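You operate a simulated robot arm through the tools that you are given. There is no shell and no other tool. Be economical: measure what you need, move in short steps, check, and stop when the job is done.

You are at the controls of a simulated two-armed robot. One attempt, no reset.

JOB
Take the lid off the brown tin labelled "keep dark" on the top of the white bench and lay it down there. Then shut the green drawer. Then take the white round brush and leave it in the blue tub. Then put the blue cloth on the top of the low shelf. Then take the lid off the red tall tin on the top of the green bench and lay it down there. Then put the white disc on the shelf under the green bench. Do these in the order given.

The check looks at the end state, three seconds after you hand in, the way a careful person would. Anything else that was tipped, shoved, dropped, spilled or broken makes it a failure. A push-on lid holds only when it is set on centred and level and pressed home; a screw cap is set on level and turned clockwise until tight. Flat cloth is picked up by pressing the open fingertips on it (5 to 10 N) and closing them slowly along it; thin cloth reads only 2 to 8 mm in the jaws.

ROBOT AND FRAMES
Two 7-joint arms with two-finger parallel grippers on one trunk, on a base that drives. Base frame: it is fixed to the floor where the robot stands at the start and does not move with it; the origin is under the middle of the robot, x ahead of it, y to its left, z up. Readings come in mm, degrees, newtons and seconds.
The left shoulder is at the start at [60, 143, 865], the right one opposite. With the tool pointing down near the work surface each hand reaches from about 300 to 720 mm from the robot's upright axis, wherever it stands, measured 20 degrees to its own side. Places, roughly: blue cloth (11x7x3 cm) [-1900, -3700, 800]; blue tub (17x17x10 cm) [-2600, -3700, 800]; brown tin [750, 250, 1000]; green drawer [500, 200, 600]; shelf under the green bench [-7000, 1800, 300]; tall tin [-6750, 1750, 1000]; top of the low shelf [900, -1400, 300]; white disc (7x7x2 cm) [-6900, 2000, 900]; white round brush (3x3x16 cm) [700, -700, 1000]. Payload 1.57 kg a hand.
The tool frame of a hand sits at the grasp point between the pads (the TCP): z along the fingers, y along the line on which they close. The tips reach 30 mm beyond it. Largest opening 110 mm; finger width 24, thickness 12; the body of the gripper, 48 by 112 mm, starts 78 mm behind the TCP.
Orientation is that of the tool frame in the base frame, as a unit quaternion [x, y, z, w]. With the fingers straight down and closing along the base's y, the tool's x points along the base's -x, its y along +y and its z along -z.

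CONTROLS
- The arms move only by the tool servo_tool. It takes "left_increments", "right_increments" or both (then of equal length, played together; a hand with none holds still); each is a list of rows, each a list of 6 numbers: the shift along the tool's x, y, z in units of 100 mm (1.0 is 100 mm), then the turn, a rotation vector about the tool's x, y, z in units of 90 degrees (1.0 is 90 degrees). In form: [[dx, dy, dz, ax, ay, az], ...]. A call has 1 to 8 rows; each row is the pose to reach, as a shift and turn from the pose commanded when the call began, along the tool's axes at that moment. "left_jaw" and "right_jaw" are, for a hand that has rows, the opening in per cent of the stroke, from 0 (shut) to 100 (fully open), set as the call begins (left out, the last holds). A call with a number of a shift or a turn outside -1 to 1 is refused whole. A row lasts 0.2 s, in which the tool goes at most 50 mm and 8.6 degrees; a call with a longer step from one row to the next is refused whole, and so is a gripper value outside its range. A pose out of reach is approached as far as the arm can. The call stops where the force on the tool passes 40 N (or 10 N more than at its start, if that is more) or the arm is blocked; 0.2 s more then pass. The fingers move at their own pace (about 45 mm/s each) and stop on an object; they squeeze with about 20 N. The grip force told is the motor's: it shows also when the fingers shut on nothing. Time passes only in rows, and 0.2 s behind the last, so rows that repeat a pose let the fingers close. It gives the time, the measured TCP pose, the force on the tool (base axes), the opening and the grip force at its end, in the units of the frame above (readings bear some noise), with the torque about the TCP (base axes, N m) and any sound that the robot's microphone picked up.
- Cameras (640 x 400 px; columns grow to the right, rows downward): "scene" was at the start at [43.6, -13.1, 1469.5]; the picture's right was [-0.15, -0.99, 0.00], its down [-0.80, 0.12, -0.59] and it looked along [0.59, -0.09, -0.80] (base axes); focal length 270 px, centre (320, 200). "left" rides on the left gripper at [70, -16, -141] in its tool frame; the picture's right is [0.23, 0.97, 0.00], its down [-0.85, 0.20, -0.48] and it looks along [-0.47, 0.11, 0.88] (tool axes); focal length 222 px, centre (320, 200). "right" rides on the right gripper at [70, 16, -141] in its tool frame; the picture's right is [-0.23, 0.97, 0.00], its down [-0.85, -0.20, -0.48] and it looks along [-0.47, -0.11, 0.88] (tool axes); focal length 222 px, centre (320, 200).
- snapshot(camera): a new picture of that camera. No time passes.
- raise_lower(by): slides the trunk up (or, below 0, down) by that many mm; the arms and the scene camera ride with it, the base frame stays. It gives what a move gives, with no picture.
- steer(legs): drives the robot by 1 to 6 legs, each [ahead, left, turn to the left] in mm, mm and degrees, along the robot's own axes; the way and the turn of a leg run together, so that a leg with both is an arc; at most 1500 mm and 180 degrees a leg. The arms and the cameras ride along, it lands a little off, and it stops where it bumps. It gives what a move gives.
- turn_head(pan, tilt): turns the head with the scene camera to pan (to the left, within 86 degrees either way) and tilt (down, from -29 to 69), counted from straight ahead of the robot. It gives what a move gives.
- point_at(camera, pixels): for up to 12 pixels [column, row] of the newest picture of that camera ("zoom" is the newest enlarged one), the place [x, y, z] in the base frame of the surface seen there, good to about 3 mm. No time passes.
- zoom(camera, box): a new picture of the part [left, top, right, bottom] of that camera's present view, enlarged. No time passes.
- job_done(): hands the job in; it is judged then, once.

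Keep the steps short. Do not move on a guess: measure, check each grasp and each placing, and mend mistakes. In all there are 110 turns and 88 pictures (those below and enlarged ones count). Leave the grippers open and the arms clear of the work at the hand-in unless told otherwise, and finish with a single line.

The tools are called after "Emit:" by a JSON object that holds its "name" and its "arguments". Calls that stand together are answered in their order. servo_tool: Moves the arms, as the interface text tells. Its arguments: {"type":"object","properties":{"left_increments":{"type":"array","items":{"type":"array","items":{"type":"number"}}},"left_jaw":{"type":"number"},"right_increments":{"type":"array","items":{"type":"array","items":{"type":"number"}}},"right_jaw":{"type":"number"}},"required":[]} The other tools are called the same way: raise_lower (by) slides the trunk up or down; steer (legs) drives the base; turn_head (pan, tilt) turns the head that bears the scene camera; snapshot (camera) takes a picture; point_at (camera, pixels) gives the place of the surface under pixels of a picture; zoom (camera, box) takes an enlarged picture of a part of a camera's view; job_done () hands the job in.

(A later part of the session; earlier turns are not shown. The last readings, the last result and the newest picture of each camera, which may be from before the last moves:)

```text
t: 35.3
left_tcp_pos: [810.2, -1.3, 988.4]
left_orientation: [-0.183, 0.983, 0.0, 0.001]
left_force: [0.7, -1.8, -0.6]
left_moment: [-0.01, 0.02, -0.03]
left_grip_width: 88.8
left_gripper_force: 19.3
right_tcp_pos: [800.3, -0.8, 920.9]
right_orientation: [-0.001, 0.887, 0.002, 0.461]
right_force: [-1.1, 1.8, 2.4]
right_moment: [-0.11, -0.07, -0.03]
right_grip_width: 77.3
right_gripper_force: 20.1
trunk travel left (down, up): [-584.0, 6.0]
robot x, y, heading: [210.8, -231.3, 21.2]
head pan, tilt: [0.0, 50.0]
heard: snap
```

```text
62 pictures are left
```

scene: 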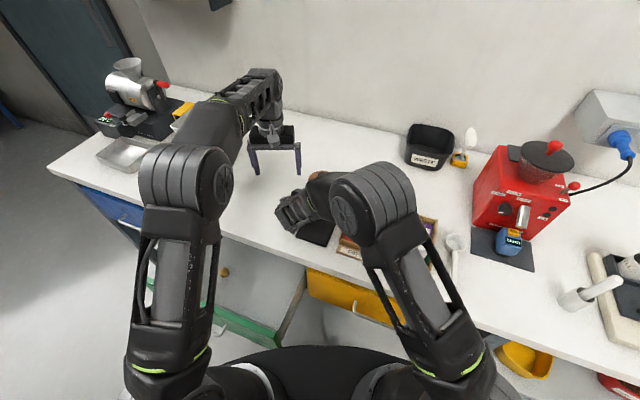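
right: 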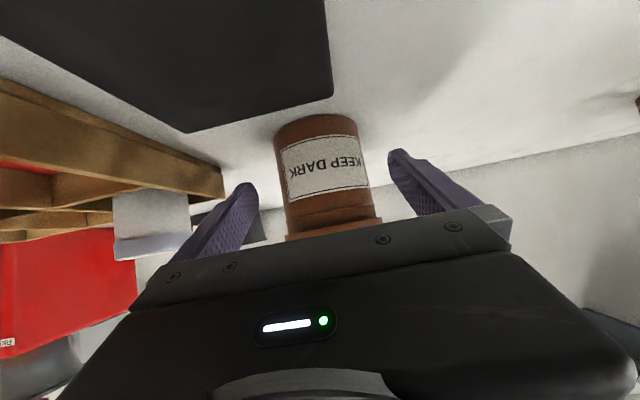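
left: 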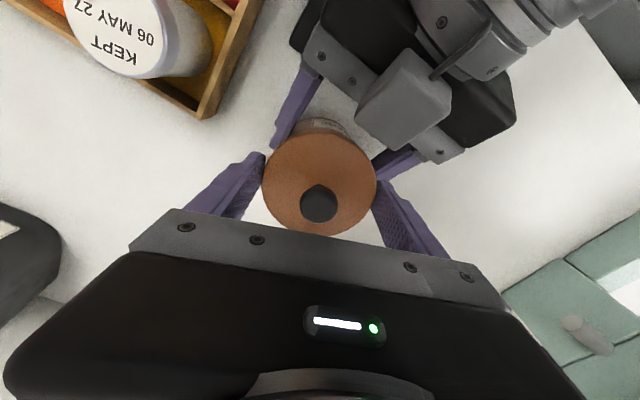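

I heard a snap, so the lid may have shifted. I'll lift slowly while the right hand holds the body.

Emit:
{"name": "servo_tool", "arguments": {"left_increments": [[0, 0, -0.02, 0, 0, 0], [0, 0, -0.04, 0, 0, 0], [0, 0, -0.07, 0, 0, 0], [0, 0, -0.11, 0, 0, 0], [0, 0, -0.15, 0, 0, 0], [0, 0, -0.2, 0, 0, 0]]}}

Emit:
{"name": "snapshot", "arguments": {"camera": "left"}}

Emit:
{"name": "snapshot", "arguments": {"camera": "right"}}

```text
t: 36.7
left_tcp_pos: [809.7, -0.4, 1007.6]
left_orientation: [-0.184, 0.983, 0.002, 0.002]
left_force: [-0.8, 0.2, -0.2]
left_moment: [0.04, -0.01, 0.04]
left_grip_width: 88.7
left_gripper_force: 19.7
right_tcp_pos: [799.8, -1.0, 919.9]
right_orientation: [0.001, 0.887, 0.001, 0.461]
right_force: [1.1, -1.1, 2.1]
right_moment: [-0.14, 0.0, 0.03]
right_grip_width: 77.0
right_gripper_force: 19.7
trunk travel left (down, up): [-584.0, 6.0]
robot x, y, heading: [206.2, -227.6, 21.4]
head pan, tilt: [0.0, 50.0]
```

```text
61 pictures are left
```

left: 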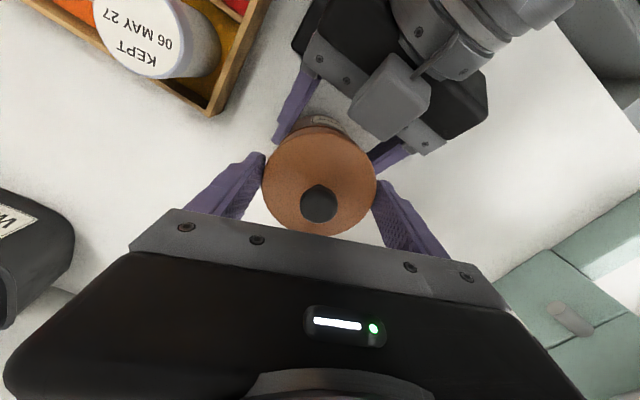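

```text
60 pictures are left
```

right: 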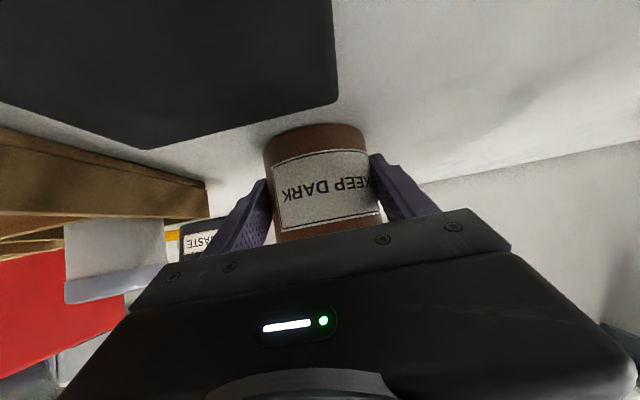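

The lid is rising alone and the tin is staying put. I'll lift clear and carry it left to the free bench at about [757,165].

Emit:
{"name": "servo_tool", "arguments": {"left_increments": [[0, 0, -0.12, 0, 0, 0], [0.05, 0, -0.25, 0, 0, 0], [0.05, 0.3, -0.25, 0, 0, 0], [0.02, 0.6, -0.25, 0, 0, 0], [0, 0.9, -0.25, 0, 0, 0], [0, 0.9, -0.25, 0, 0, 0]]}}

Emit:
{"name": "snapshot", "arguments": {"camera": "left"}}

```text
t: 38.1
left_tcp_pos: [776.9, 84.0, 1034.5]
left_orientation: [-0.184, 0.983, 0.0, 0.001]
left_force: [-0.9, 0.7, -0.2]
left_moment: [-0.01, 0.0, 0.0]
left_grip_width: 88.7
left_gripper_force: 20.1
left hand out of reach, approached as far as the arm can: row 1, 2
right_tcp_pos: [799.4, -1.4, 919.1]
right_orientation: [0.0, 0.887, 0.001, 0.462]
right_force: [0.4, -1.2, 0.8]
right_moment: [-0.07, 0.01, 0.0]
right_grip_width: 76.9
right_gripper_force: 20.2
trunk travel left (down, up): [-584.0, 6.0]
robot x, y, heading: [209.2, -229.3, 21.3]
head pan, tilt: [0.0, 50.0]
```

```text
59 pictures are left
```

left: 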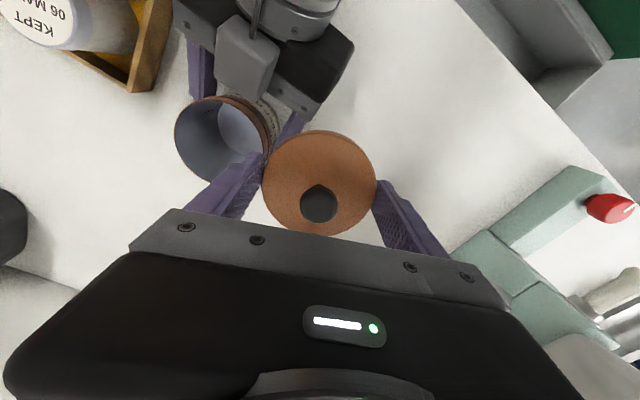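

The lid is off and the tin is open. I'll carry it on and lower it part way.

Emit:
{"name": "servo_tool", "arguments": {"left_increments": [[0, 0.4, 0, 0, 0, 0], [0, 0.75, 0, 0, 0, 0], [0, 0.75, 0.4, 0, 0, 0], [0, 0.75, 0.8, 0, 0, 0], [0, 0.75, 0.95, 0, 0, 0], [0, 0.75, 0.95, 0, 0, 0]]}}

Emit:
{"name": "snapshot", "arguments": {"camera": "left"}}

```text
t: 39.5
left_tcp_pos: [751.2, 152.2, 936.2]
left_orientation: [-0.184, 0.983, 0.0, 0.001]
left_force: [-0.3, -0.3, 0.4]
left_moment: [-0.01, -0.01, 0.02]
left_grip_width: 89.0
left_gripper_force: 19.2
right_tcp_pos: [799.9, -1.4, 918.7]
right_orientation: [0.0, 0.887, 0.001, 0.462]
right_force: [1.5, -0.4, 0.5]
right_moment: [-0.07, -0.05, 0.04]
right_grip_width: 76.9
right_gripper_force: 19.6
trunk travel left (down, up): [-584.0, 6.0]
robot x, y, heading: [206.9, -231.7, 21.4]
head pan, tilt: [0.0, 50.0]
```

```text
58 pictures are left
```

left: 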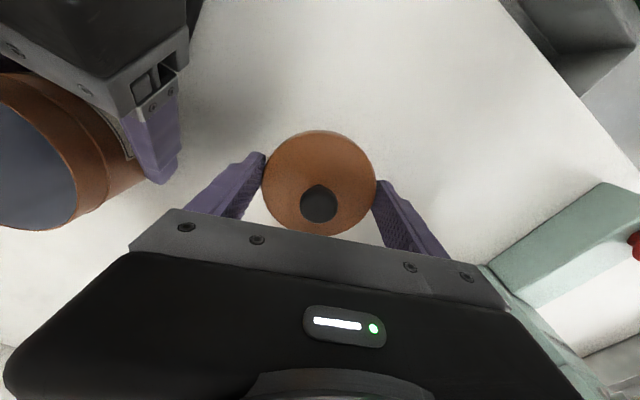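

Clear below. I'll lower slowly until contact.

Emit:
{"name": "servo_tool", "arguments": {"left_increments": [[0, 0, 0.1, 0, 0, 0], [0, 0, 0.18, 0, 0, 0], [0, 0, 0.21, 0, 0, 0], [0, 0, 0.24, 0, 0, 0], [0, 0, 0.26, 0, 0, 0], [0, 0, 0.26, 0, 0, 0]]}}

```text
t: 40.9
left_tcp_pos: [750.1, 154.8, 911.1]
left_orientation: [-0.184, 0.983, 0.001, 0.001]
left_force: [0.0, 0.7, -0.2]
left_moment: [-0.02, 0.02, 0.01]
left_grip_width: 88.6
left_gripper_force: 20.2
right_tcp_pos: [799.9, -0.9, 920.2]
right_orientation: [0.0, 0.887, 0.001, 0.461]
right_force: [-0.2, -0.5, 1.1]
right_moment: [-0.03, -0.04, 0.05]
right_grip_width: 76.9
right_gripper_force: 19.9
trunk travel left (down, up): [-584.0, 6.0]
robot x, y, heading: [209.2, -228.0, 21.3]
head pan, tilt: [0.0, 50.0]
```

Emit:
{"name": "servo_tool", "arguments": {"left_increments": [[0, 0, 0.01, 0, 0, 0], [0, 0, 0.02, 0, 0, 0], [0, 0, 0.03, 0, 0, 0], [0, 0, 0.03, 0, 0, 0]]}}

Emit:
{"name": "snapshot", "arguments": {"camera": "left"}}

Emit:
{"name": "point_at", "arguments": {"camera": "left", "pixels": [[300, 165], [345, 165], [320, 145], [320, 110], [400, 120]]}}

```text
t: 41.9
left_tcp_pos: [750.1, 151.3, 909.4]
left_orientation: [-0.184, 0.983, 0.0, 0.002]
left_force: [0.8, 1.5, 7.2]
left_moment: [-0.33, -0.01, -0.11]
left_grip_width: 88.8
left_gripper_force: 20.2
right_tcp_pos: [800.2, -0.8, 921.1]
right_orientation: [0.0, 0.887, 0.001, 0.462]
right_force: [0.4, -0.4, -0.2]
right_moment: [-0.05, 0.01, 0.01]
right_grip_width: 76.9
right_gripper_force: 19.9
trunk travel left (down, up): [-584.0, 6.0]
robot x, y, heading: [207.1, -231.8, 21.1]
head pan, tilt: [0.0, 50.0]
```

```text
57 pictures are left
```

left: 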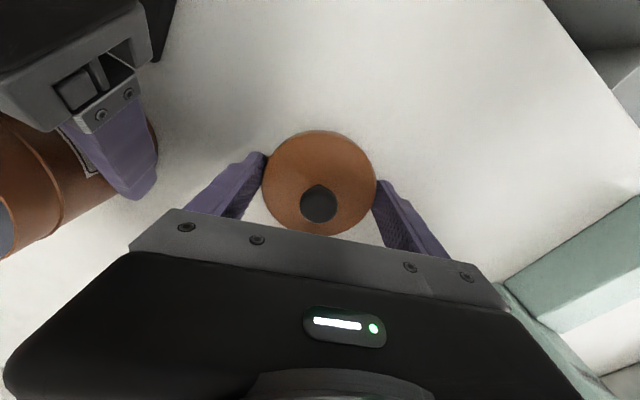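

```text
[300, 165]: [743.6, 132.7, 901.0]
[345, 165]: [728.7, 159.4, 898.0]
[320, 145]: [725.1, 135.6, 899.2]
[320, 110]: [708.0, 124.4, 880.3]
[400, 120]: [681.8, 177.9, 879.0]
```

In contact at 7 N, with the lid on the bench. I'll release it, rise, then open the right hand and back off.

Emit:
{"name": "servo_tool", "arguments": {"left_increments": [[0, 0, 0, 0, 0, 0], [0, 0, 0, 0, 0, 0], [0, 0, 0, 0, 0, 0], [0, 0, -0.2, 0, 0, 0], [0, 0, -0.6, 0, 0, 0], [0, 0, -1, 0, 0, 0]], "left_jaw": 100, "right_increments": [[0, 0, 0, 0, 0, 0], [0, 0, 0, 0, 0, 0], [0, 0, 0, 0, 0, 0], [0, 0, 0, 0, 0, 0], [0, 0, 0, 0, 0, 0], [0, 0, 0, 0, 0, 0]], "right_jaw": 100}}

Emit:
{"name": "servo_tool", "arguments": {"left_increments": [[0, 0, -0.3, 0, 0, 0], [0, 0, -0.5, 0, 0, 0], [0, 0, -0.5, 0, 0, 0]]}}

Emit:
{"name": "servo_tool", "arguments": {"right_increments": [[0, 0, -0.3, 0, 0, 0], [0, 0, -0.6, 0, 0, 0], [0, 0, -0.9, 0, 0, 0], [0, 0, -1, 0, 0, 0]]}}

Emit:
{"name": "snapshot", "arguments": {"camera": "left"}}

```text
t: 43.3
left_tcp_pos: [750.4, 151.9, 1009.2]
left_orientation: [-0.184, 0.983, -0.001, 0.001]
left_force: [0.6, 0.5, 0.2]
left_moment: [-0.01, -0.04, 0.01]
left_grip_width: 110.4
left_gripper_force: 0.0
right_tcp_pos: [799.8, -1.5, 920.1]
right_orientation: [0.0, 0.887, 0.001, 0.461]
right_force: [0.1, 0.4, 0.2]
right_moment: [0.01, -0.01, 0.01]
right_grip_width: 109.9
right_gripper_force: 0.0
trunk travel left (down, up): [-584.0, 6.0]
robot x, y, heading: [212.1, -230.3, 21.4]
head pan, tilt: [0.0, 50.0]
```

```text
t: 44.1
left_tcp_pos: [749.5, 150.8, 1058.9]
left_orientation: [-0.184, 0.983, 0.0, 0.001]
left_force: [-0.7, 0.0, 0.7]
left_moment: [0.0, 0.0, 0.0]
left_grip_width: 110.1
left_gripper_force: 0.0
right_tcp_pos: [800.4, -1.0, 920.7]
right_orientation: [0.0, 0.887, 0.001, 0.462]
right_force: [0.0, 0.5, -0.1]
right_moment: [0.02, -0.03, -0.02]
right_grip_width: 109.9
right_gripper_force: 0.1
trunk travel left (down, up): [-584.0, 6.0]
robot x, y, heading: [210.3, -231.8, 21.4]
head pan, tilt: [0.0, 50.0]
```

```text
t: 45.1
left_tcp_pos: [750.3, 151.4, 1058.5]
left_orientation: [-0.184, 0.983, 0.0, 0.001]
left_force: [-0.6, 1.0, -0.5]
left_moment: [0.02, 0.01, 0.0]
left_grip_width: 110.1
left_gripper_force: 0.2
right_tcp_pos: [718.5, -0.9, 977.7]
right_orientation: [0.0, 0.887, 0.001, 0.462]
right_force: [0.8, 0.9, 0.2]
right_moment: [-0.01, -0.02, -0.03]
right_grip_width: 110.1
right_gripper_force: 0.0
trunk travel left (down, up): [-584.0, 6.0]
robot x, y, heading: [213.4, -228.5, 21.0]
head pan, tilt: [0.0, 50.0]
```

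```text
56 pictures are left
```

left: 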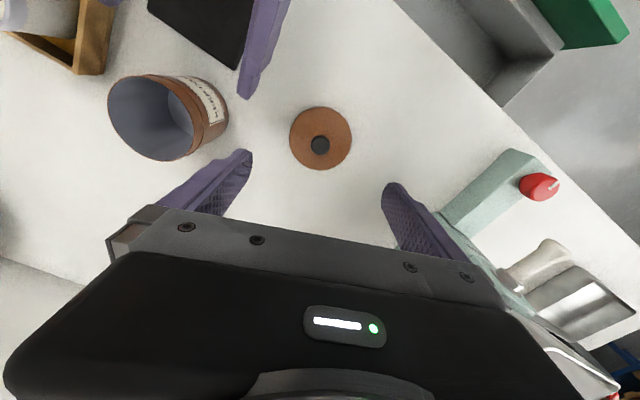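

Lid laid and the tin is open and upright. Next is the drawer: its front is at x≈340, z 640–735, and shut is about x 590. The right hand is already tilted forward, so I'll use it to push. I'll back away, square up, move left and lower the trunk.

Emit:
{"name": "steer", "arguments": {"legs": [[-333, 0, 0], [0, 0, -21.2], [0, 650, 0]]}}

Emit:
{"name": "raise_lower", "arguments": {"by": -200}}

Emit:
{"name": "servo_tool", "arguments": {"right_increments": [[0, 0, 0, 0, 0, 0], [0, 0, 0, 0, 0, 0], [0, 0, 0, 0, 0, 0], [0, 0, 0, 0, 0, 0], [0, 0, 0, 0, 0, 0], [0, 0, 0, 0, 0, 0]], "right_jaw": 0}}

Emit:
{"name": "snapshot", "arguments": {"camera": "scene"}}

```text
t: 51.6
left_tcp_pos: [539.0, 464.4, 1058.5]
left_orientation: [-0.001, 1.0, 0.0, 0.001]
left_force: [0.0, 0.2, 0.0]
left_moment: [0.0, -0.03, -0.01]
left_grip_width: 110.2
left_gripper_force: 0.0
right_tcp_pos: [453.5, 331.1, 978.3]
right_orientation: [0.162, 0.872, -0.084, 0.455]
right_force: [-0.7, 0.6, -0.4]
right_moment: [0.0, 0.02, 0.02]
right_grip_width: 110.0
right_gripper_force: 0.0
trunk travel left (down, up): [-584.0, 6.0]
robot x, y, heading: [-105.0, 303.9, 0.2]
head pan, tilt: [0.0, 50.0]
```

```text
t: 53.8
left_tcp_pos: [538.7, 464.0, 858.9]
left_orientation: [-0.001, 1.0, 0.0, 0.001]
left_force: [-0.2, -0.1, 0.0]
left_moment: [-0.01, -0.01, 0.01]
left_grip_width: 110.0
left_gripper_force: 0.0
right_tcp_pos: [452.6, 331.9, 778.3]
right_orientation: [0.163, 0.871, -0.085, 0.455]
right_force: [-1.1, 1.1, 1.0]
right_moment: [-0.02, 0.0, -0.02]
right_grip_width: 110.0
right_gripper_force: 0.0
trunk travel left (down, up): [-384.0, 206.0]
robot x, y, heading: [-102.6, 301.6, 0.2]
head pan, tilt: [0.0, 50.0]
```

```text
t: 55.2
left_tcp_pos: [538.7, 464.2, 859.1]
left_orientation: [0.0, 1.0, 0.0, 0.002]
left_force: [-0.5, 0.5, -0.2]
left_moment: [-0.01, -0.01, 0.02]
left_grip_width: 109.8
left_gripper_force: 0.0
right_tcp_pos: [453.7, 331.2, 777.4]
right_orientation: [0.161, 0.872, -0.083, 0.455]
right_force: [0.3, -0.2, -0.2]
right_moment: [-0.02, 0.02, 0.0]
right_grip_width: 0.0
right_gripper_force: 8.2
trunk travel left (down, up): [-384.0, 206.0]
robot x, y, heading: [-105.5, 301.4, -0.1]
head pan, tilt: [0.0, 50.0]
```

```text
55 pictures are left
```

scene: 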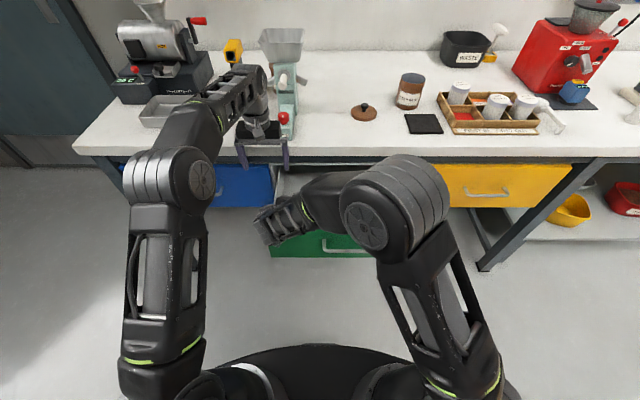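

The right hand is closed. I'll square it to heading 0, draw it back in front of the drawer and lower it beside the handle at y≈130, z≈705.

Emit:
{"name": "servo_tool", "arguments": {"right_increments": [[0.09, -0.29, -0.19, -0.064, 0, -0.045], [0.18, -0.58, -0.38, -0.128, 0, -0.09], [0.28, -0.88, -0.57, -0.193, 0, -0.135], [0.28, -0.88, -0.57, -0.193, 0, -0.135]]}}

Emit:
{"name": "servo_tool", "arguments": {"right_increments": [[0.18, -0.27, -0.25, 0, 0, 0], [0.36, -0.54, -0.5, 0, 0, 0], [0.534, -0.8, -0.762, 0, 0, 0], [0.534, -0.8, -0.762, 0, 0, 0]]}}

Emit:
{"name": "servo_tool", "arguments": {"right_increments": [[0, -0.3, 0, 0, 0, 0], [0, -0.6, 0, 0, 0, 0], [0.3, -0.6, 0.21, 0, 0, 0], [0.6, -0.6, 0.42, 0, 0, 0], [0.68, -0.6, 0.476, 0, 0, 0], [0.68, -0.6, 0.476, 0, 0, 0]]}}

Emit:
{"name": "snapshot", "arguments": {"camera": "right"}}

Emit:
{"name": "snapshot", "arguments": {"camera": "scene"}}

```text
t: 56.2
left_tcp_pos: [538.5, 463.2, 859.3]
left_orientation: [-0.001, 1.0, 0.0, 0.001]
left_force: [0.3, -0.1, 0.2]
left_moment: [0.02, -0.01, 0.0]
left_grip_width: 110.1
left_gripper_force: 0.1
right_tcp_pos: [363.1, 272.5, 787.7]
right_orientation: [-0.001, 0.887, 0.001, 0.462]
right_force: [0.1, 0.1, -0.3]
right_moment: [0.02, -0.02, -0.01]
right_grip_width: 0.2
right_gripper_force: 20.4
trunk travel left (down, up): [-384.0, 206.0]
robot x, y, heading: [-104.8, 301.6, -0.1]
head pan, tilt: [0.0, 50.0]
```

```text
t: 57.2
left_tcp_pos: [538.0, 464.0, 858.5]
left_orientation: [-0.001, 1.0, -0.001, 0.001]
left_force: [0.4, -0.1, 0.3]
left_moment: [-0.02, -0.02, 0.02]
left_grip_width: 110.0
left_gripper_force: 0.1
right_tcp_pos: [353.7, 263.3, 787.5]
right_orientation: [-0.001, 0.887, 0.002, 0.462]
right_force: [0.7, -1.4, 2.5]
right_moment: [0.0, 0.03, 0.01]
right_grip_width: 0.1
right_gripper_force: 19.9
right hand out of reach, approached as far as the arm can: row 1, 2, 3, 4
trunk travel left (down, up): [-384.0, 206.0]
robot x, y, heading: [-105.3, 302.1, -0.0]
head pan, tilt: [0.0, 50.0]
```

```text
t: 58.0
left_tcp_pos: [538.1, 463.5, 857.6]
left_orientation: [-0.001, 1.0, 0.001, 0.001]
left_force: [0.3, 0.3, 0.3]
left_moment: [0.01, -0.01, -0.01]
left_grip_width: 109.9
left_gripper_force: 0.0
right_tcp_pos: [386.7, 218.3, 764.9]
right_orientation: [0.0, 0.881, 0.002, 0.473]
right_force: [-0.6, 0.2, -0.4]
right_moment: [0.01, 0.02, 0.03]
right_grip_width: 0.0
right_gripper_force: 19.9
right hand out of reach, approached as far as the arm can: row 1, 2, 3
trunk travel left (down, up): [-384.0, 206.0]
robot x, y, heading: [-105.2, 301.1, 0.4]
head pan, tilt: [0.0, 50.0]
stopped in row 3 (right hand): the force on the tool passed its limit at 69 N (the readings are from after the stop); the commanded pose is now the measured one
```

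```text
54 pictures are left
```

right: 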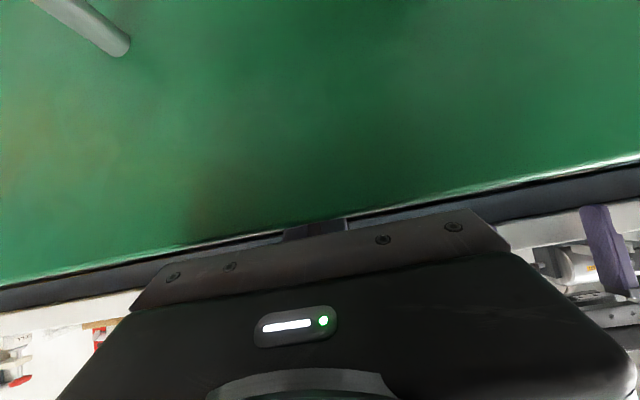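

```text
53 pictures are left
```

scene: 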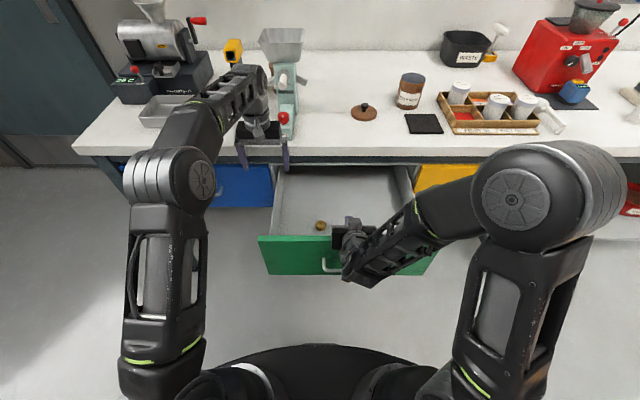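

The right arm couldn't fold back that far and its tip pressed on the drawer's edge, so I'll lift it first. Then I'll back the robot up so the hand sits in front of the drawer.

Emit:
{"name": "servo_tool", "arguments": {"right_increments": [[-0.2, 0, -0.14, 0, 0, 0], [-0.41, 0, -0.287, 0, 0, 0], [-0.41, 0, -0.287, 0, 0, 0]]}}

Emit:
{"name": "steer", "arguments": {"legs": [[-150, 0, 0], [0, -90, 0]]}}

Emit:
{"name": "snapshot", "arguments": {"camera": "scene"}}

Emit:
{"name": "point_at", "arguments": {"camera": "scene", "pixels": [[350, 240], [300, 215], [290, 225], [300, 235], [400, 235], [400, 222], [340, 233], [330, 235]]}}

```text
t: 58.8
left_tcp_pos: [537.6, 463.7, 858.6]
left_orientation: [0.0, 1.0, 0.0, 0.0]
left_force: [-0.9, -0.3, 0.0]
left_moment: [0.01, 0.01, -0.02]
left_grip_width: 109.8
left_gripper_force: 0.0
right_tcp_pos: [386.8, 219.5, 816.0]
right_orientation: [0.0, 0.881, 0.002, 0.474]
right_force: [0.1, -1.1, 0.0]
right_moment: [-0.01, -0.01, 0.0]
right_grip_width: 0.2
right_gripper_force: 19.7
trunk travel left (down, up): [-384.0, 206.0]
robot x, y, heading: [-106.8, 300.9, 0.3]
head pan, tilt: [0.0, 50.0]
```

```text
t: 60.9
left_tcp_pos: [389.1, 370.8, 858.0]
left_orientation: [0.0, 1.0, 0.001, 0.001]
left_force: [-0.4, -0.3, 0.3]
left_moment: [0.05, 0.01, -0.01]
left_grip_width: 110.1
left_gripper_force: 0.0
right_tcp_pos: [235.8, 126.0, 814.8]
right_orientation: [0.002, 0.881, 0.001, 0.473]
right_force: [0.6, -0.5, -0.2]
right_moment: [0.02, 0.02, 0.0]
right_grip_width: 0.0
right_gripper_force: 19.5
trunk travel left (down, up): [-384.0, 206.0]
robot x, y, heading: [-254.1, 209.4, 0.3]
head pan, tilt: [0.0, 50.0]
```

```text
52 pictures are left
```

scene: 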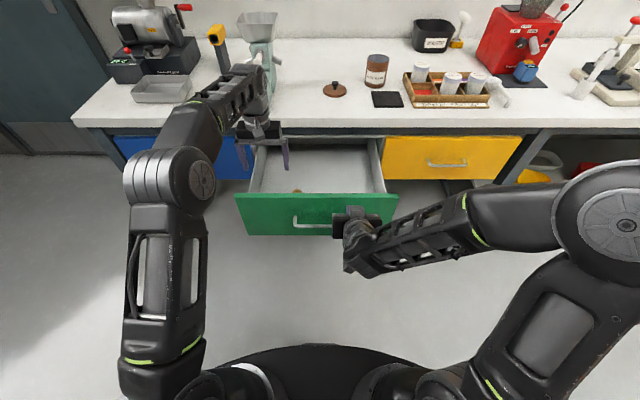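

```text
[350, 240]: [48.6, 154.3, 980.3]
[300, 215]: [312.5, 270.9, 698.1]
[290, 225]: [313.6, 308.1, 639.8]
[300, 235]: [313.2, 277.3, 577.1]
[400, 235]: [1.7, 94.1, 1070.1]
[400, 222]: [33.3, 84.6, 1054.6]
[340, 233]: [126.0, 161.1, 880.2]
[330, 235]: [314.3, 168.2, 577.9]
```

The drawer face is at x≈313, z 577–735, with the handle over y≈130–290. I'll lower the right hand to z≈690 at y≈85, still short of the face.

Emit:
{"name": "servo_tool", "arguments": {"right_increments": [[0, -0.4, 0, 0, 0, 0], [0.33, -0.4, 0.23, 0, 0, 0], [0.66, -0.4, 0.46, 0, 0, 0], [0.98, -0.4, 0.689, 0, 0, 0], [0.98, -0.4, 0.689, 0, 0, 0]]}}

Emit:
{"name": "snapshot", "arguments": {"camera": "right"}}

```text
t: 62.1
left_tcp_pos: [389.4, 370.3, 857.8]
left_orientation: [0.0, 1.0, 0.0, 0.001]
left_force: [0.7, 0.2, -0.3]
left_moment: [-0.01, -0.01, 0.01]
left_grip_width: 110.0
left_gripper_force: 0.1
right_tcp_pos: [239.5, 86.4, 695.6]
right_orientation: [0.002, 0.881, 0.001, 0.473]
right_force: [-0.3, -0.2, -0.3]
right_moment: [0.01, 0.0, -0.03]
right_grip_width: 0.0
right_gripper_force: 20.1
right hand out of reach, approached as far as the arm can: row 1, 2, 3
trunk travel left (down, up): [-384.0, 206.0]
robot x, y, heading: [-259.7, 205.4, -0.0]
head pan, tilt: [0.0, 50.0]
```

```text
51 pictures are left
```

right: 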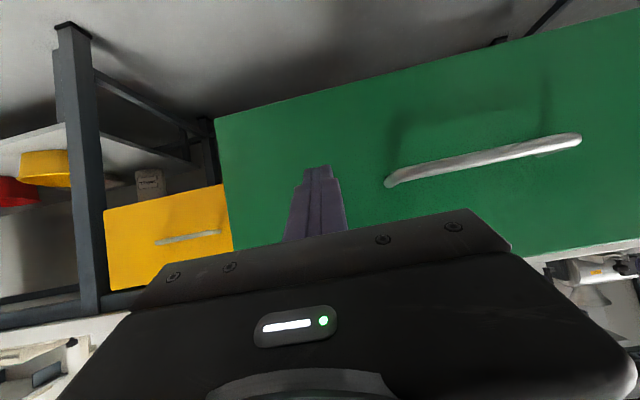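

I'm right of the handle. I'll drive slowly ahead so the fingertips push the drawer.

Emit:
{"name": "steer", "arguments": {"legs": [[130, 0, 0]]}}

```text
t: 63.4
left_tcp_pos: [519.2, 371.7, 857.3]
left_orientation: [0.0, 1.0, 0.0, 0.001]
left_force: [-0.1, 0.6, -0.3]
left_moment: [0.0, 0.02, 0.02]
left_grip_width: 110.1
left_gripper_force: 0.1
right_tcp_pos: [368.7, 86.6, 694.9]
right_orientation: [0.002, 0.881, 0.0, 0.473]
right_force: [0.6, -0.1, -0.3]
right_moment: [0.02, -0.02, 0.0]
right_grip_width: 0.0
right_gripper_force: 20.0
trunk travel left (down, up): [-384.0, 206.0]
robot x, y, heading: [-122.5, 211.2, 0.1]
head pan, tilt: [0.0, 50.0]
```

That worked. Now I'll push the rest with the arm, stopping on force.

Emit:
{"name": "servo_tool", "arguments": {"right_increments": [[-0.13, 0, 0.2, 0, 0, 0], [-0.26, 0, 0.4, 0, 0, 0], [-0.39, 0, 0.6, 0, 0, 0], [-0.524, 0, 0.792, 0, 0, 0], [-0.524, 0, 0.792, 0, 0, 0]]}}

Emit:
{"name": "servo_tool", "arguments": {"right_increments": [[-0.13, 0, 0.2, 0, 0, 0], [-0.26, 0, 0.4, 0, 0, 0], [-0.39, 0, 0.6, 0, 0, 0], [-0.45, 0, 0.68, 0, 0, 0], [-0.5, 0, 0.76, 0, 0, 0], [-0.55, 0, 0.834, 0, 0, 0], [-0.6, 0, 0.91, 0, 0, 0]]}}

Emit:
{"name": "snapshot", "arguments": {"camera": "scene"}}

```text
t: 64.6
left_tcp_pos: [519.0, 371.0, 858.6]
left_orientation: [0.001, 1.0, -0.001, 0.001]
left_force: [0.1, 0.5, -0.3]
left_moment: [0.0, -0.02, 0.03]
left_grip_width: 109.9
left_gripper_force: 0.0
right_tcp_pos: [465.5, 85.3, 696.8]
right_orientation: [0.001, 0.881, 0.002, 0.473]
right_force: [0.0, -0.1, 0.4]
right_moment: [-0.02, -0.03, 0.06]
right_grip_width: 0.0
right_gripper_force: 20.0
trunk travel left (down, up): [-384.0, 206.0]
robot x, y, heading: [-126.9, 208.3, -0.1]
head pan, tilt: [0.0, 50.0]
```

```text
t: 66.1
left_tcp_pos: [516.2, 369.3, 859.3]
left_orientation: [0.001, 1.0, 0.0, 0.002]
left_force: [-0.4, 0.0, -1.2]
left_moment: [-0.04, 0.0, -0.01]
left_grip_width: 109.6
left_gripper_force: 0.0
right_tcp_pos: [561.5, 85.7, 692.6]
right_orientation: [0.001, 0.883, 0.002, 0.47]
right_force: [-29.2, -3.2, 18.3]
right_moment: [0.3, -0.54, 0.01]
right_grip_width: 0.0
right_gripper_force: 20.0
trunk travel left (down, up): [-384.0, 206.0]
robot x, y, heading: [-125.1, 211.9, 0.0]
head pan, tilt: [0.0, 50.0]
stopped in row 7 (right hand): the force on the tool passed its limit at 51 N (the readings are from after the stop); the commanded pose is now the measured one
```

```text
50 pictures are left
```

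scene: 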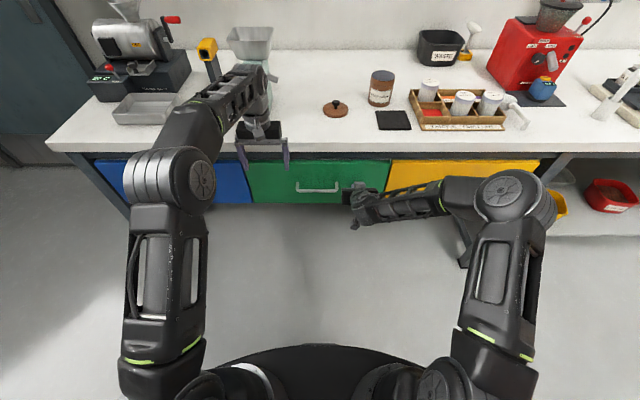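

The drawer looks flush with its neighbours. I'll verify by points, retreat the hand, back off, raise the trunk and point the right hand down again.

Emit:
{"name": "point_at", "arguments": {"camera": "scene", "pixels": [[230, 180], [275, 185], [330, 170], [420, 170], [300, 165]]}}

Emit:
{"name": "servo_tool", "arguments": {"right_increments": [[0.13, 0, -0.2, 0, 0, 0], [0.276, 0, -0.417, 0, 0, 0], [0.4, 0, -0.6, 0, 0, 0]]}}

Emit:
{"name": "steer", "arguments": {"legs": [[-150, 0, 0]]}}

Emit:
{"name": "raise_lower", "arguments": {"by": 200}}

Emit:
{"name": "servo_tool", "arguments": {"right_increments": [[-0.05, 0, -0.05, 0, 0.09, 0], [-0.1, 0, -0.1, 0, 0.18, 0], [-0.2, 0, -0.15, 0, 0.27, 0], [-0.3, 0, -0.2, 0, 0.36, 0], [-0.4, 0, -0.3, 0, 0.45, 0], [-0.5, 0, -0.4, 0, 0.53, 0], [-0.6, 0, -0.5, 0, 0.594, 0], [-0.6, 0, -0.5, 0, 0.594, 0]], "right_jaw": 100}}

```text
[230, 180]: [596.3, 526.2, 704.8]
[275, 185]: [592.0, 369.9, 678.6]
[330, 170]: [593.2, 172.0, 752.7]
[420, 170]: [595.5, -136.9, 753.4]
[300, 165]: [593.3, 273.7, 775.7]
```

```text
t: 66.9
left_tcp_pos: [518.9, 370.3, 858.0]
left_orientation: [0.001, 1.0, 0.0, 0.0]
left_force: [0.2, 0.2, 0.3]
left_moment: [-0.03, -0.02, -0.03]
left_grip_width: 110.1
left_gripper_force: 0.1
right_tcp_pos: [490.9, 87.0, 693.8]
right_orientation: [0.001, 0.883, 0.001, 0.469]
right_force: [0.9, 0.2, 0.3]
right_moment: [0.01, 0.0, -0.02]
right_grip_width: 0.0
right_gripper_force: 19.8
trunk travel left (down, up): [-384.0, 206.0]
robot x, y, heading: [-123.2, 211.9, -0.0]
head pan, tilt: [0.0, 50.0]
```

```text
t: 68.3
left_tcp_pos: [367.5, 369.7, 858.7]
left_orientation: [0.001, 1.0, -0.001, 0.001]
left_force: [-0.4, 0.2, -0.3]
left_moment: [-0.02, -0.01, 0.0]
left_grip_width: 110.1
left_gripper_force: 0.0
right_tcp_pos: [339.8, 86.4, 694.7]
right_orientation: [0.001, 0.883, 0.002, 0.469]
right_force: [-0.3, -0.4, 0.2]
right_moment: [0.0, 0.02, -0.01]
right_grip_width: 0.0
right_gripper_force: 20.6
trunk travel left (down, up): [-384.0, 206.0]
robot x, y, heading: [-276.1, 210.0, 0.1]
head pan, tilt: [0.0, 50.0]
```

```text
t: 70.4
left_tcp_pos: [368.2, 370.3, 1059.3]
left_orientation: [0.001, 1.0, 0.0, 0.0]
left_force: [0.1, -0.3, -0.3]
left_moment: [-0.01, -0.01, 0.0]
left_grip_width: 109.8
left_gripper_force: 0.1
right_tcp_pos: [339.4, 87.2, 894.6]
right_orientation: [0.0, 0.883, 0.002, 0.469]
right_force: [-0.2, 0.0, -0.4]
right_moment: [0.0, -0.01, -0.02]
right_grip_width: 0.0
right_gripper_force: 20.0
trunk travel left (down, up): [-584.0, 6.0]
robot x, y, heading: [-278.7, 213.1, -0.1]
head pan, tilt: [0.0, 50.0]
```

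```text
t: 72.2
left_tcp_pos: [368.9, 369.5, 1057.4]
left_orientation: [0.0, 1.0, 0.0, 0.001]
left_force: [0.2, -0.2, -0.3]
left_moment: [0.0, -0.02, 0.0]
left_grip_width: 109.8
left_gripper_force: 0.1
right_tcp_pos: [331.9, 86.6, 971.8]
right_orientation: [0.0, 1.0, 0.002, 0.021]
right_force: [-0.5, -0.4, -0.5]
right_moment: [0.0, -0.01, -0.01]
right_grip_width: 110.3
right_gripper_force: 0.0
trunk travel left (down, up): [-584.0, 6.0]
robot x, y, heading: [-274.8, 210.4, -0.1]
head pan, tilt: [0.0, 50.0]
```

The drawer is flush at x≈593 with its neighbours at 595. Next is the brush. I'll raise the right hand a bit, drive to the right and look.

Emit:
{"name": "servo_tool", "arguments": {"right_increments": [[0, -0.2, -0.4, 0, 0, 0], [0, -0.5, -0.8, 0, -0.0, 0], [0, -0.9, -1.0, 0, 0.0, 0], [0, -1.0, -1.0, 0, 0.0, 0]]}}

Emit:
{"name": "steer", "arguments": {"legs": [[0, -760, 0], [150, 0, 0]]}}

Emit:
{"name": "turn_head", "arguments": {"pan": -10, "tilt": 42}}

Emit:
{"name": "snapshot", "arguments": {"camera": "scene"}}

```text
t: 73.2
left_tcp_pos: [368.2, 369.3, 1058.2]
left_orientation: [0.001, 1.0, 0.0, 0.001]
left_force: [0.5, 0.5, -0.3]
left_moment: [-0.02, 0.05, 0.0]
left_grip_width: 109.9
left_gripper_force: 0.1
right_tcp_pos: [329.8, -14.1, 1071.3]
right_orientation: [0.0, 1.0, 0.002, 0.02]
right_force: [-0.6, -0.1, -0.1]
right_moment: [0.0, 0.0, 0.01]
right_grip_width: 109.9
right_gripper_force: 0.1
trunk travel left (down, up): [-584.0, 6.0]
robot x, y, heading: [-276.6, 209.6, -0.1]
head pan, tilt: [0.0, 50.0]
```

```text
t: 78.3
left_tcp_pos: [521.5, -378.1, 1057.4]
left_orientation: [-0.003, 1.0, 0.0, 0.0]
left_force: [0.8, -0.7, 0.1]
left_moment: [0.02, 0.02, 0.02]
left_grip_width: 109.8
left_gripper_force: 0.1
right_tcp_pos: [484.5, -762.9, 1070.1]
right_orientation: [-0.004, 1.0, 0.002, 0.021]
right_force: [-0.8, 0.5, -0.5]
right_moment: [-0.02, 0.04, 0.0]
right_grip_width: 109.9
right_gripper_force: 0.1
trunk travel left (down, up): [-584.0, 6.0]
robot x, y, heading: [-123.7, -542.7, 0.6]
head pan, tilt: [0.0, 50.0]
```

```text
t: 79.0
left_tcp_pos: [519.9, -378.9, 1058.6]
left_orientation: [-0.002, 1.0, 0.0, 0.002]
left_force: [-1.0, -0.1, 0.3]
left_moment: [0.01, 0.02, -0.02]
left_grip_width: 109.7
left_gripper_force: 0.0
right_tcp_pos: [482.3, -761.8, 1071.3]
right_orientation: [-0.003, 1.0, 0.001, 0.022]
right_force: [0.7, 0.0, 0.2]
right_moment: [-0.01, -0.01, -0.01]
right_grip_width: 110.0
right_gripper_force: 0.0
trunk travel left (down, up): [-584.0, 6.0]
robot x, y, heading: [-117.9, -539.9, 0.4]
head pan, tilt: [-10.0, 42.0]
```

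```text
49 pictures are left
```

scene: 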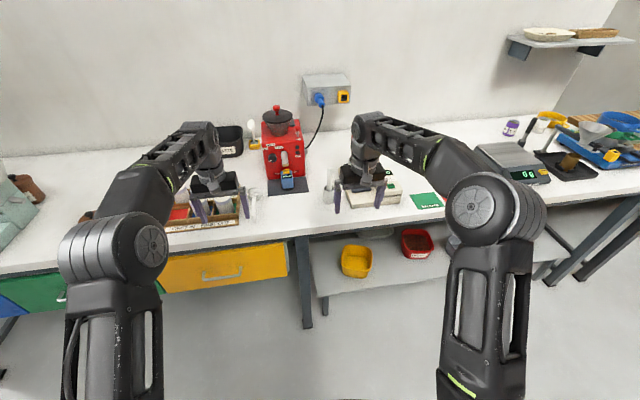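

There are several white things: (252,135), (262,205) and (328,190). I'll zoom in on both parts.

Emit:
{"name": "zoom", "arguments": {"camera": "scene", "box": [210, 110, 450, 260]}}

Emit:
{"name": "zoom", "arguments": {"camera": "scene", "box": [460, 100, 640, 212]}}

```text
2.67 times, centred on (330, 185) of scene
```

zoom: 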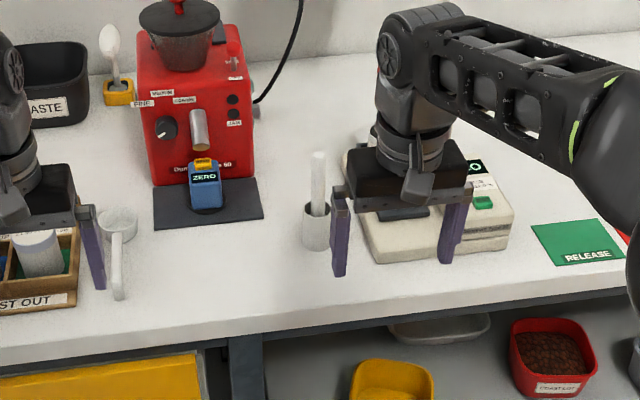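

```text
3.56 times, centred on (550, 156) of scene
```

zoom: 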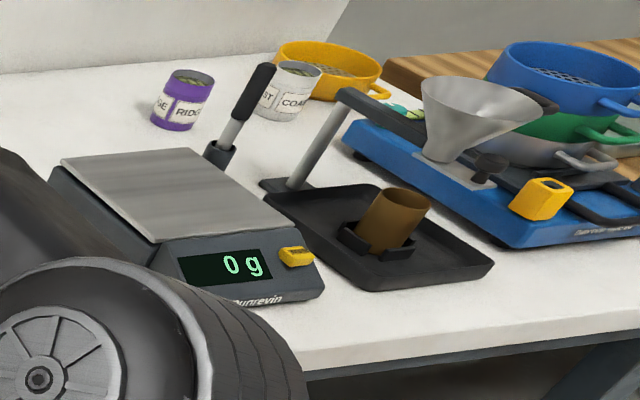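

The white round brush stands in a white cup at (318,190) of the first zoom. I'll re-zoom there and measure.

Emit:
{"name": "zoom", "arguments": {"camera": "scene", "box": [290, 150, 370, 210]}}

Emit:
{"name": "point_at", "arguments": {"camera": "zoom", "pixels": [[309, 145], [305, 140], [308, 160], [305, 200], [305, 230], [270, 245], [335, 255], [305, 275], [300, 345], [200, 250]]}}

```text
6.67 times, centred on (330, 180) of scene
```

zoom: 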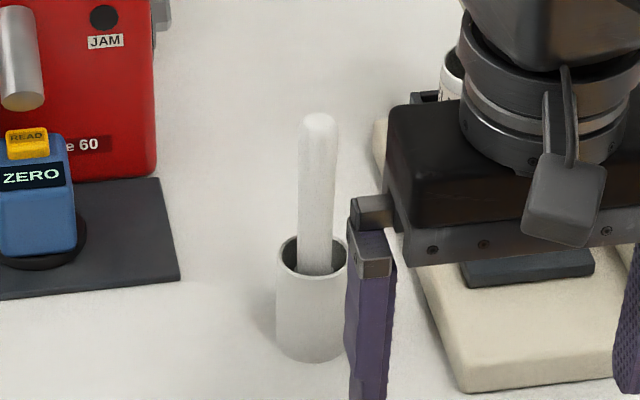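

```text
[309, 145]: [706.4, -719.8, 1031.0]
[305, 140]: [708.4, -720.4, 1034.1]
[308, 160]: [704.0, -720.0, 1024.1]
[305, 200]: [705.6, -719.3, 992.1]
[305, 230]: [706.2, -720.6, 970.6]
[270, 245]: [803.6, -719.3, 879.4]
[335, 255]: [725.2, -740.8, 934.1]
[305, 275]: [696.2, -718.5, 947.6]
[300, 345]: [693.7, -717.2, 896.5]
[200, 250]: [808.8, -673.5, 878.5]
```

The brush axis is about [716,-721] with its top at ≈1048 and the cup rim at ≈947. I'll draw the left hand back and lift the right hand in line with the brush. Then I'll drive ahead 200.

Emit:
{"name": "servo_tool", "arguments": {"left_increments": [[0.3, 0, 0, 0, 0, 0], [0.6, 0, 0, 0, 0, 0], [0.9, 0, 0, 0, 0, 0], [1.0, 0, 0, 0, 0, 0]], "right_increments": [[0, 0.15, -0.1, 0, 0.027, 0], [0, 0.3, -0.2, 0, 0.027, 0], [0, 0.41, -0.35, 0, 0.027, 0], [0, 0.41, -0.35, 0, 0.027, 0]], "right_jaw": 60}}

Emit:
{"name": "servo_tool", "arguments": {"left_increments": [[0.3, 0, 0, 0, 0, 0], [0.6, 0, 0, 0, 0, 0], [0.8, 0, 0, 0, 0, 0], [0.8, 0, 0, 0, 0, 0]]}}

Emit:
{"name": "steer", "arguments": {"legs": [[180, 0, 0]]}}

Emit:
{"name": "snapshot", "arguments": {"camera": "right"}}

```text
t: 80.0
left_tcp_pos: [421.1, -380.1, 1058.6]
left_orientation: [-0.002, 1.0, 0.001, 0.001]
left_force: [0.7, 0.1, -0.5]
left_moment: [0.05, -0.02, -0.02]
left_grip_width: 109.8
left_gripper_force: 0.0
right_tcp_pos: [482.0, -722.4, 1105.8]
right_orientation: [-0.003, 1.0, 0.002, 0.002]
right_force: [0.3, 0.7, 0.8]
right_moment: [-0.03, 0.02, 0.0]
right_grip_width: 66.2
right_gripper_force: 0.2
trunk travel left (down, up): [-584.0, 6.0]
robot x, y, heading: [-122.0, -541.7, 0.2]
head pan, tilt: [-10.0, 42.0]
```

```text
t: 81.0
left_tcp_pos: [340.6, -379.5, 1057.2]
left_orientation: [-0.002, 1.0, 0.0, 0.001]
left_force: [-0.7, 0.0, 0.3]
left_moment: [0.0, 0.02, -0.01]
left_grip_width: 110.2
left_gripper_force: 0.0
right_tcp_pos: [481.6, -720.7, 1106.3]
right_orientation: [-0.004, 1.0, 0.001, 0.002]
right_force: [0.6, -0.1, -0.4]
right_moment: [0.0, -0.01, 0.02]
right_grip_width: 65.9
right_gripper_force: 0.1
trunk travel left (down, up): [-584.0, 6.0]
robot x, y, heading: [-120.9, -540.8, 0.5]
head pan, tilt: [-10.0, 42.0]
```

```text
t: 82.5
left_tcp_pos: [519.6, -377.8, 1057.9]
left_orientation: [-0.002, 1.0, 0.001, 0.0]
left_force: [0.2, 0.2, -0.4]
left_moment: [0.02, 0.04, 0.02]
left_grip_width: 110.2
left_gripper_force: 0.1
right_tcp_pos: [659.8, -721.0, 1104.9]
right_orientation: [-0.003, 1.0, 0.002, 0.001]
right_force: [-0.5, 0.1, -0.1]
right_moment: [-0.03, 0.01, -0.03]
right_grip_width: 66.1
right_gripper_force: 0.0
trunk travel left (down, up): [-584.0, 6.0]
robot x, y, heading: [59.5, -542.5, 0.7]
head pan, tilt: [-10.0, 42.0]
```

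```text
45 pictures are left
```

right: 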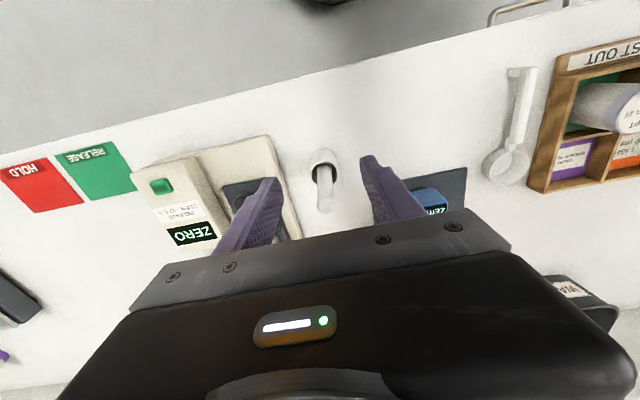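

The brush is between the fingers. I'll check its top position from this camera.

Emit:
{"name": "point_at", "arguments": {"camera": "right", "pixels": [[326, 205], [320, 205], [331, 205], [325, 195], [323, 180], [322, 155]]}}

Emit:
{"name": "servo_tool", "arguments": {"right_increments": [[-0.3, 0, 0, 0, 0, 0], [-0.56, 0, 0, 0, 0, 0], [-0.56, 0, 0, 0, 0, 0]]}}

Emit:
{"name": "snapshot", "arguments": {"camera": "right"}}

```text
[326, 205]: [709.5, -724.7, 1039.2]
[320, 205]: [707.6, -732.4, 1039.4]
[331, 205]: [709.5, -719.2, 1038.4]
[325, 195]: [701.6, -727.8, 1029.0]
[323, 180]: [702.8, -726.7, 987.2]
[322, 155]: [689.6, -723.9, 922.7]
```

```text
t: 83.3
left_tcp_pos: [518.3, -378.5, 1056.8]
left_orientation: [-0.003, 1.0, -0.001, 0.0]
left_force: [-0.4, -0.6, -0.7]
left_moment: [0.05, -0.01, 0.02]
left_grip_width: 109.9
left_gripper_force: 0.1
right_tcp_pos: [659.9, -720.5, 1105.7]
right_orientation: [-0.004, 1.0, 0.001, 0.002]
right_force: [-0.4, -0.1, 0.3]
right_moment: [-0.01, -0.02, 0.0]
right_grip_width: 66.2
right_gripper_force: 0.0
right hand out of reach, approached as far as the arm can: row 1, 2, 3
trunk travel left (down, up): [-584.0, 6.0]
robot x, y, heading: [57.4, -540.3, 0.2]
head pan, tilt: [-10.0, 42.0]
```

```text
44 pictures are left
```

right: 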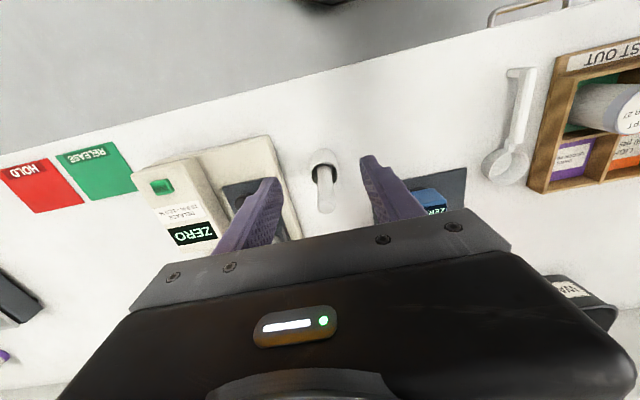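

Out of reach at this height, so I'll drive ahead 52 mm instead, then go down around the brush.

Emit:
{"name": "steer", "arguments": {"legs": [[54, -3, 0]]}}

Emit:
{"name": "servo_tool", "arguments": {"right_increments": [[0, 0, 0.3, 0, 0, 0], [0, 0, 0.6, 0, 0, 0], [0, 0, 0.88, 0, 0, 0], [0, 0, 0.88, 0, 0, 0]]}}

Emit:
{"name": "snapshot", "arguments": {"camera": "right"}}

```text
t: 84.3
left_tcp_pos: [574.1, -380.2, 1058.0]
left_orientation: [-0.003, 1.0, 0.0, -0.001]
left_force: [0.5, 0.2, 0.2]
left_moment: [-0.01, 0.03, 0.01]
left_grip_width: 110.2
left_gripper_force: 0.1
right_tcp_pos: [715.7, -722.6, 1103.6]
right_orientation: [-0.004, 1.0, 0.001, 0.001]
right_force: [0.1, -0.4, -0.6]
right_moment: [0.0, 0.04, 0.0]
right_grip_width: 65.8
right_gripper_force: 0.2
trunk travel left (down, up): [-584.0, 6.0]
robot x, y, heading: [111.3, -541.4, -0.0]
head pan, tilt: [-10.0, 42.0]
```

```text
t: 85.3
left_tcp_pos: [571.7, -381.9, 1058.3]
left_orientation: [-0.003, 1.0, 0.0, 0.001]
left_force: [-0.4, 0.2, -1.2]
left_moment: [0.03, -0.01, -0.02]
left_grip_width: 110.0
left_gripper_force: 0.0
right_tcp_pos: [713.3, -723.1, 1017.6]
right_orientation: [-0.003, 1.0, 0.002, 0.0]
right_force: [-0.9, -0.3, 0.2]
right_moment: [0.01, 0.0, 0.01]
right_grip_width: 66.0
right_gripper_force: 0.1
trunk travel left (down, up): [-584.0, 6.0]
robot x, y, heading: [113.1, -539.7, 0.3]
head pan, tilt: [-10.0, 42.0]
```

```text
43 pictures are left
```

right: 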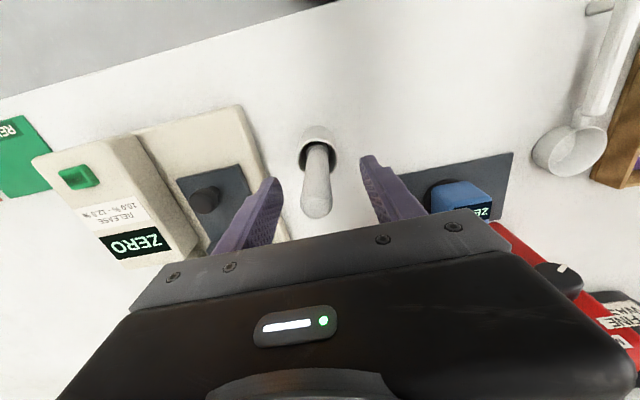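

It's centred between the fingers at TCP z 1017. Close and lift.

Emit:
{"name": "servo_tool", "arguments": {"right_increments": [[0, 0, 0, 0, 0, 0], [0, 0, 0, 0, 0, 0], [0, 0, 0, 0, 0, 0], [0, 0, 0, 0, 0, 0], [0, 0, 0, 0, 0, 0]], "right_jaw": 0}}

Emit:
{"name": "servo_tool", "arguments": {"right_increments": [[0, 0, -0.1, 0, 0, 0], [0, 0, -0.3, 0, 0, 0], [0, 0, -0.6, 0, 0, 0], [0, 0, -0.87, 0, 0, 0], [0, 0, -0.87, 0, 0, 0]]}}

Emit:
{"name": "snapshot", "arguments": {"camera": "scene"}}

```text
t: 86.5
left_tcp_pos: [571.8, -381.0, 1058.0]
left_orientation: [-0.003, 1.0, 0.0, 0.002]
left_force: [0.3, 0.3, 0.7]
left_moment: [-0.01, 0.0, -0.01]
left_grip_width: 110.1
left_gripper_force: 0.0
right_tcp_pos: [714.0, -722.3, 1016.4]
right_orientation: [-0.004, 1.0, 0.002, 0.002]
right_force: [-0.4, 0.3, 0.0]
right_moment: [-0.01, 0.01, 0.01]
right_grip_width: 20.8
right_gripper_force: 19.6
trunk travel left (down, up): [-584.0, 6.0]
robot x, y, heading: [107.9, -545.2, 0.3]
head pan, tilt: [-10.0, 42.0]
```

```text
t: 87.7
left_tcp_pos: [572.3, -381.1, 1058.0]
left_orientation: [-0.002, 1.0, 0.0, 0.001]
left_force: [0.1, 0.4, -0.2]
left_moment: [-0.03, -0.01, 0.07]
left_grip_width: 110.1
left_gripper_force: 0.1
right_tcp_pos: [713.4, -723.5, 1105.0]
right_orientation: [-0.003, 1.0, 0.002, 0.001]
right_force: [-0.1, 0.7, -0.8]
right_moment: [0.02, 0.01, 0.04]
right_grip_width: 20.8
right_gripper_force: 20.1
trunk travel left (down, up): [-584.0, 6.0]
robot x, y, heading: [109.4, -542.1, 0.2]
head pan, tilt: [-10.0, 42.0]
```

```text
42 pictures are left
```

scene: 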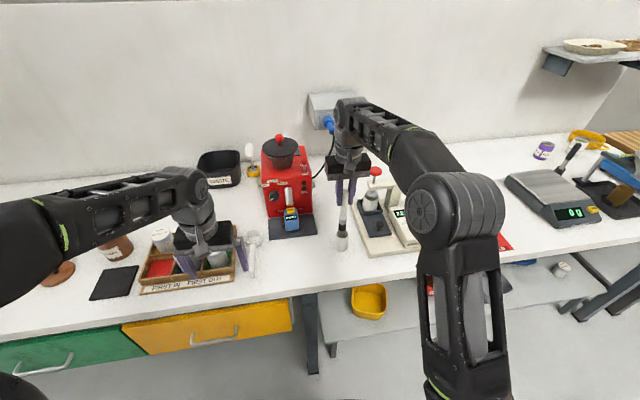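

Emit:
{"name": "zoom", "arguments": {"camera": "scene", "box": [300, 170, 380, 260]}}

Emit:
{"name": "point_at", "arguments": {"camera": "zoom", "pixels": [[325, 190], [325, 260], [325, 300], [320, 340]]}}

```text
4.44 times, centred on (340, 215) of scene
```

zoom: 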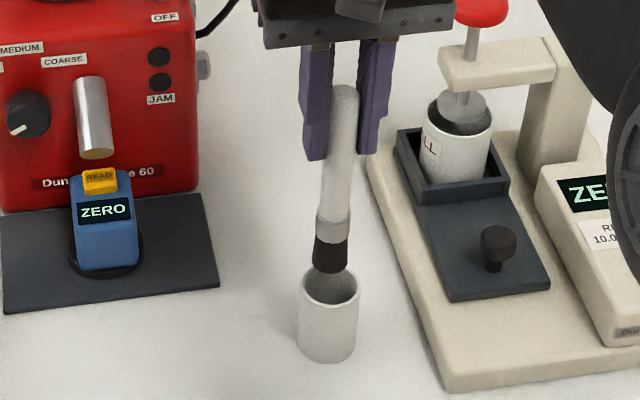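

```text
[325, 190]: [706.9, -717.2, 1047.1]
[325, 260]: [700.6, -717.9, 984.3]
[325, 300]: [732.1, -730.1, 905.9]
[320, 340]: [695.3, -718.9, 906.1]
```

The brush is clear of the cup. I'll back away, turn toward the other bench (facing -y), travel sideways and look.

Emit:
{"name": "steer", "arguments": {"legs": [[-500, 0, 0], [0, 0, -90], [0, -1400, 0], [0, -500, 0], [700, 0, 0]]}}

Emit:
{"name": "turn_head", "arguments": {"pan": 0, "tilt": 25}}

Emit:
{"name": "snapshot", "arguments": {"camera": "scene"}}

```text
t: 107.0
left_tcp_pos: [-2120.6, -1724.7, 1058.8]
left_orientation: [0.709, 0.705, -0.001, 0.0]
left_force: [-0.5, -0.1, -0.1]
left_moment: [0.01, -0.02, -0.04]
left_grip_width: 110.2
left_gripper_force: 0.1
right_tcp_pos: [-2464.1, -1863.0, 1105.2]
right_orientation: [0.709, 0.706, 0.0, 0.002]
right_force: [-0.3, 0.4, -0.8]
right_moment: [0.03, 0.03, 0.02]
right_grip_width: 20.8
right_gripper_force: 19.7
trunk travel left (down, up): [-584.0, 6.0]
robot x, y, heading: [-2279.5, -1260.9, -90.4]
head pan, tilt: [-10.0, 42.0]
```

```text
t: 107.8
left_tcp_pos: [-2119.7, -1724.6, 1057.9]
left_orientation: [0.709, 0.705, 0.0, 0.0]
left_force: [-0.4, 0.3, -1.1]
left_moment: [-0.02, 0.02, -0.01]
left_grip_width: 110.1
left_gripper_force: 0.1
right_tcp_pos: [-2462.9, -1861.8, 1104.7]
right_orientation: [0.709, 0.705, 0.0, 0.002]
right_force: [-0.3, 0.1, -0.5]
right_moment: [0.03, 0.0, -0.01]
right_grip_width: 20.8
right_gripper_force: 20.4
trunk travel left (down, up): [-584.0, 6.0]
robot x, y, heading: [-2277.1, -1259.5, -90.4]
head pan, tilt: [0.0, 25.0]
```

```text
40 pictures are left
```

scene: 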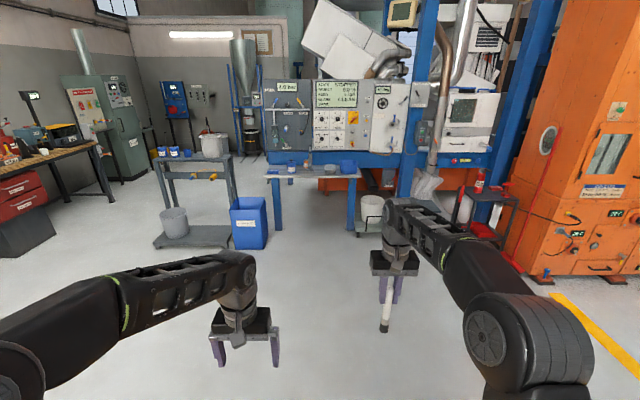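

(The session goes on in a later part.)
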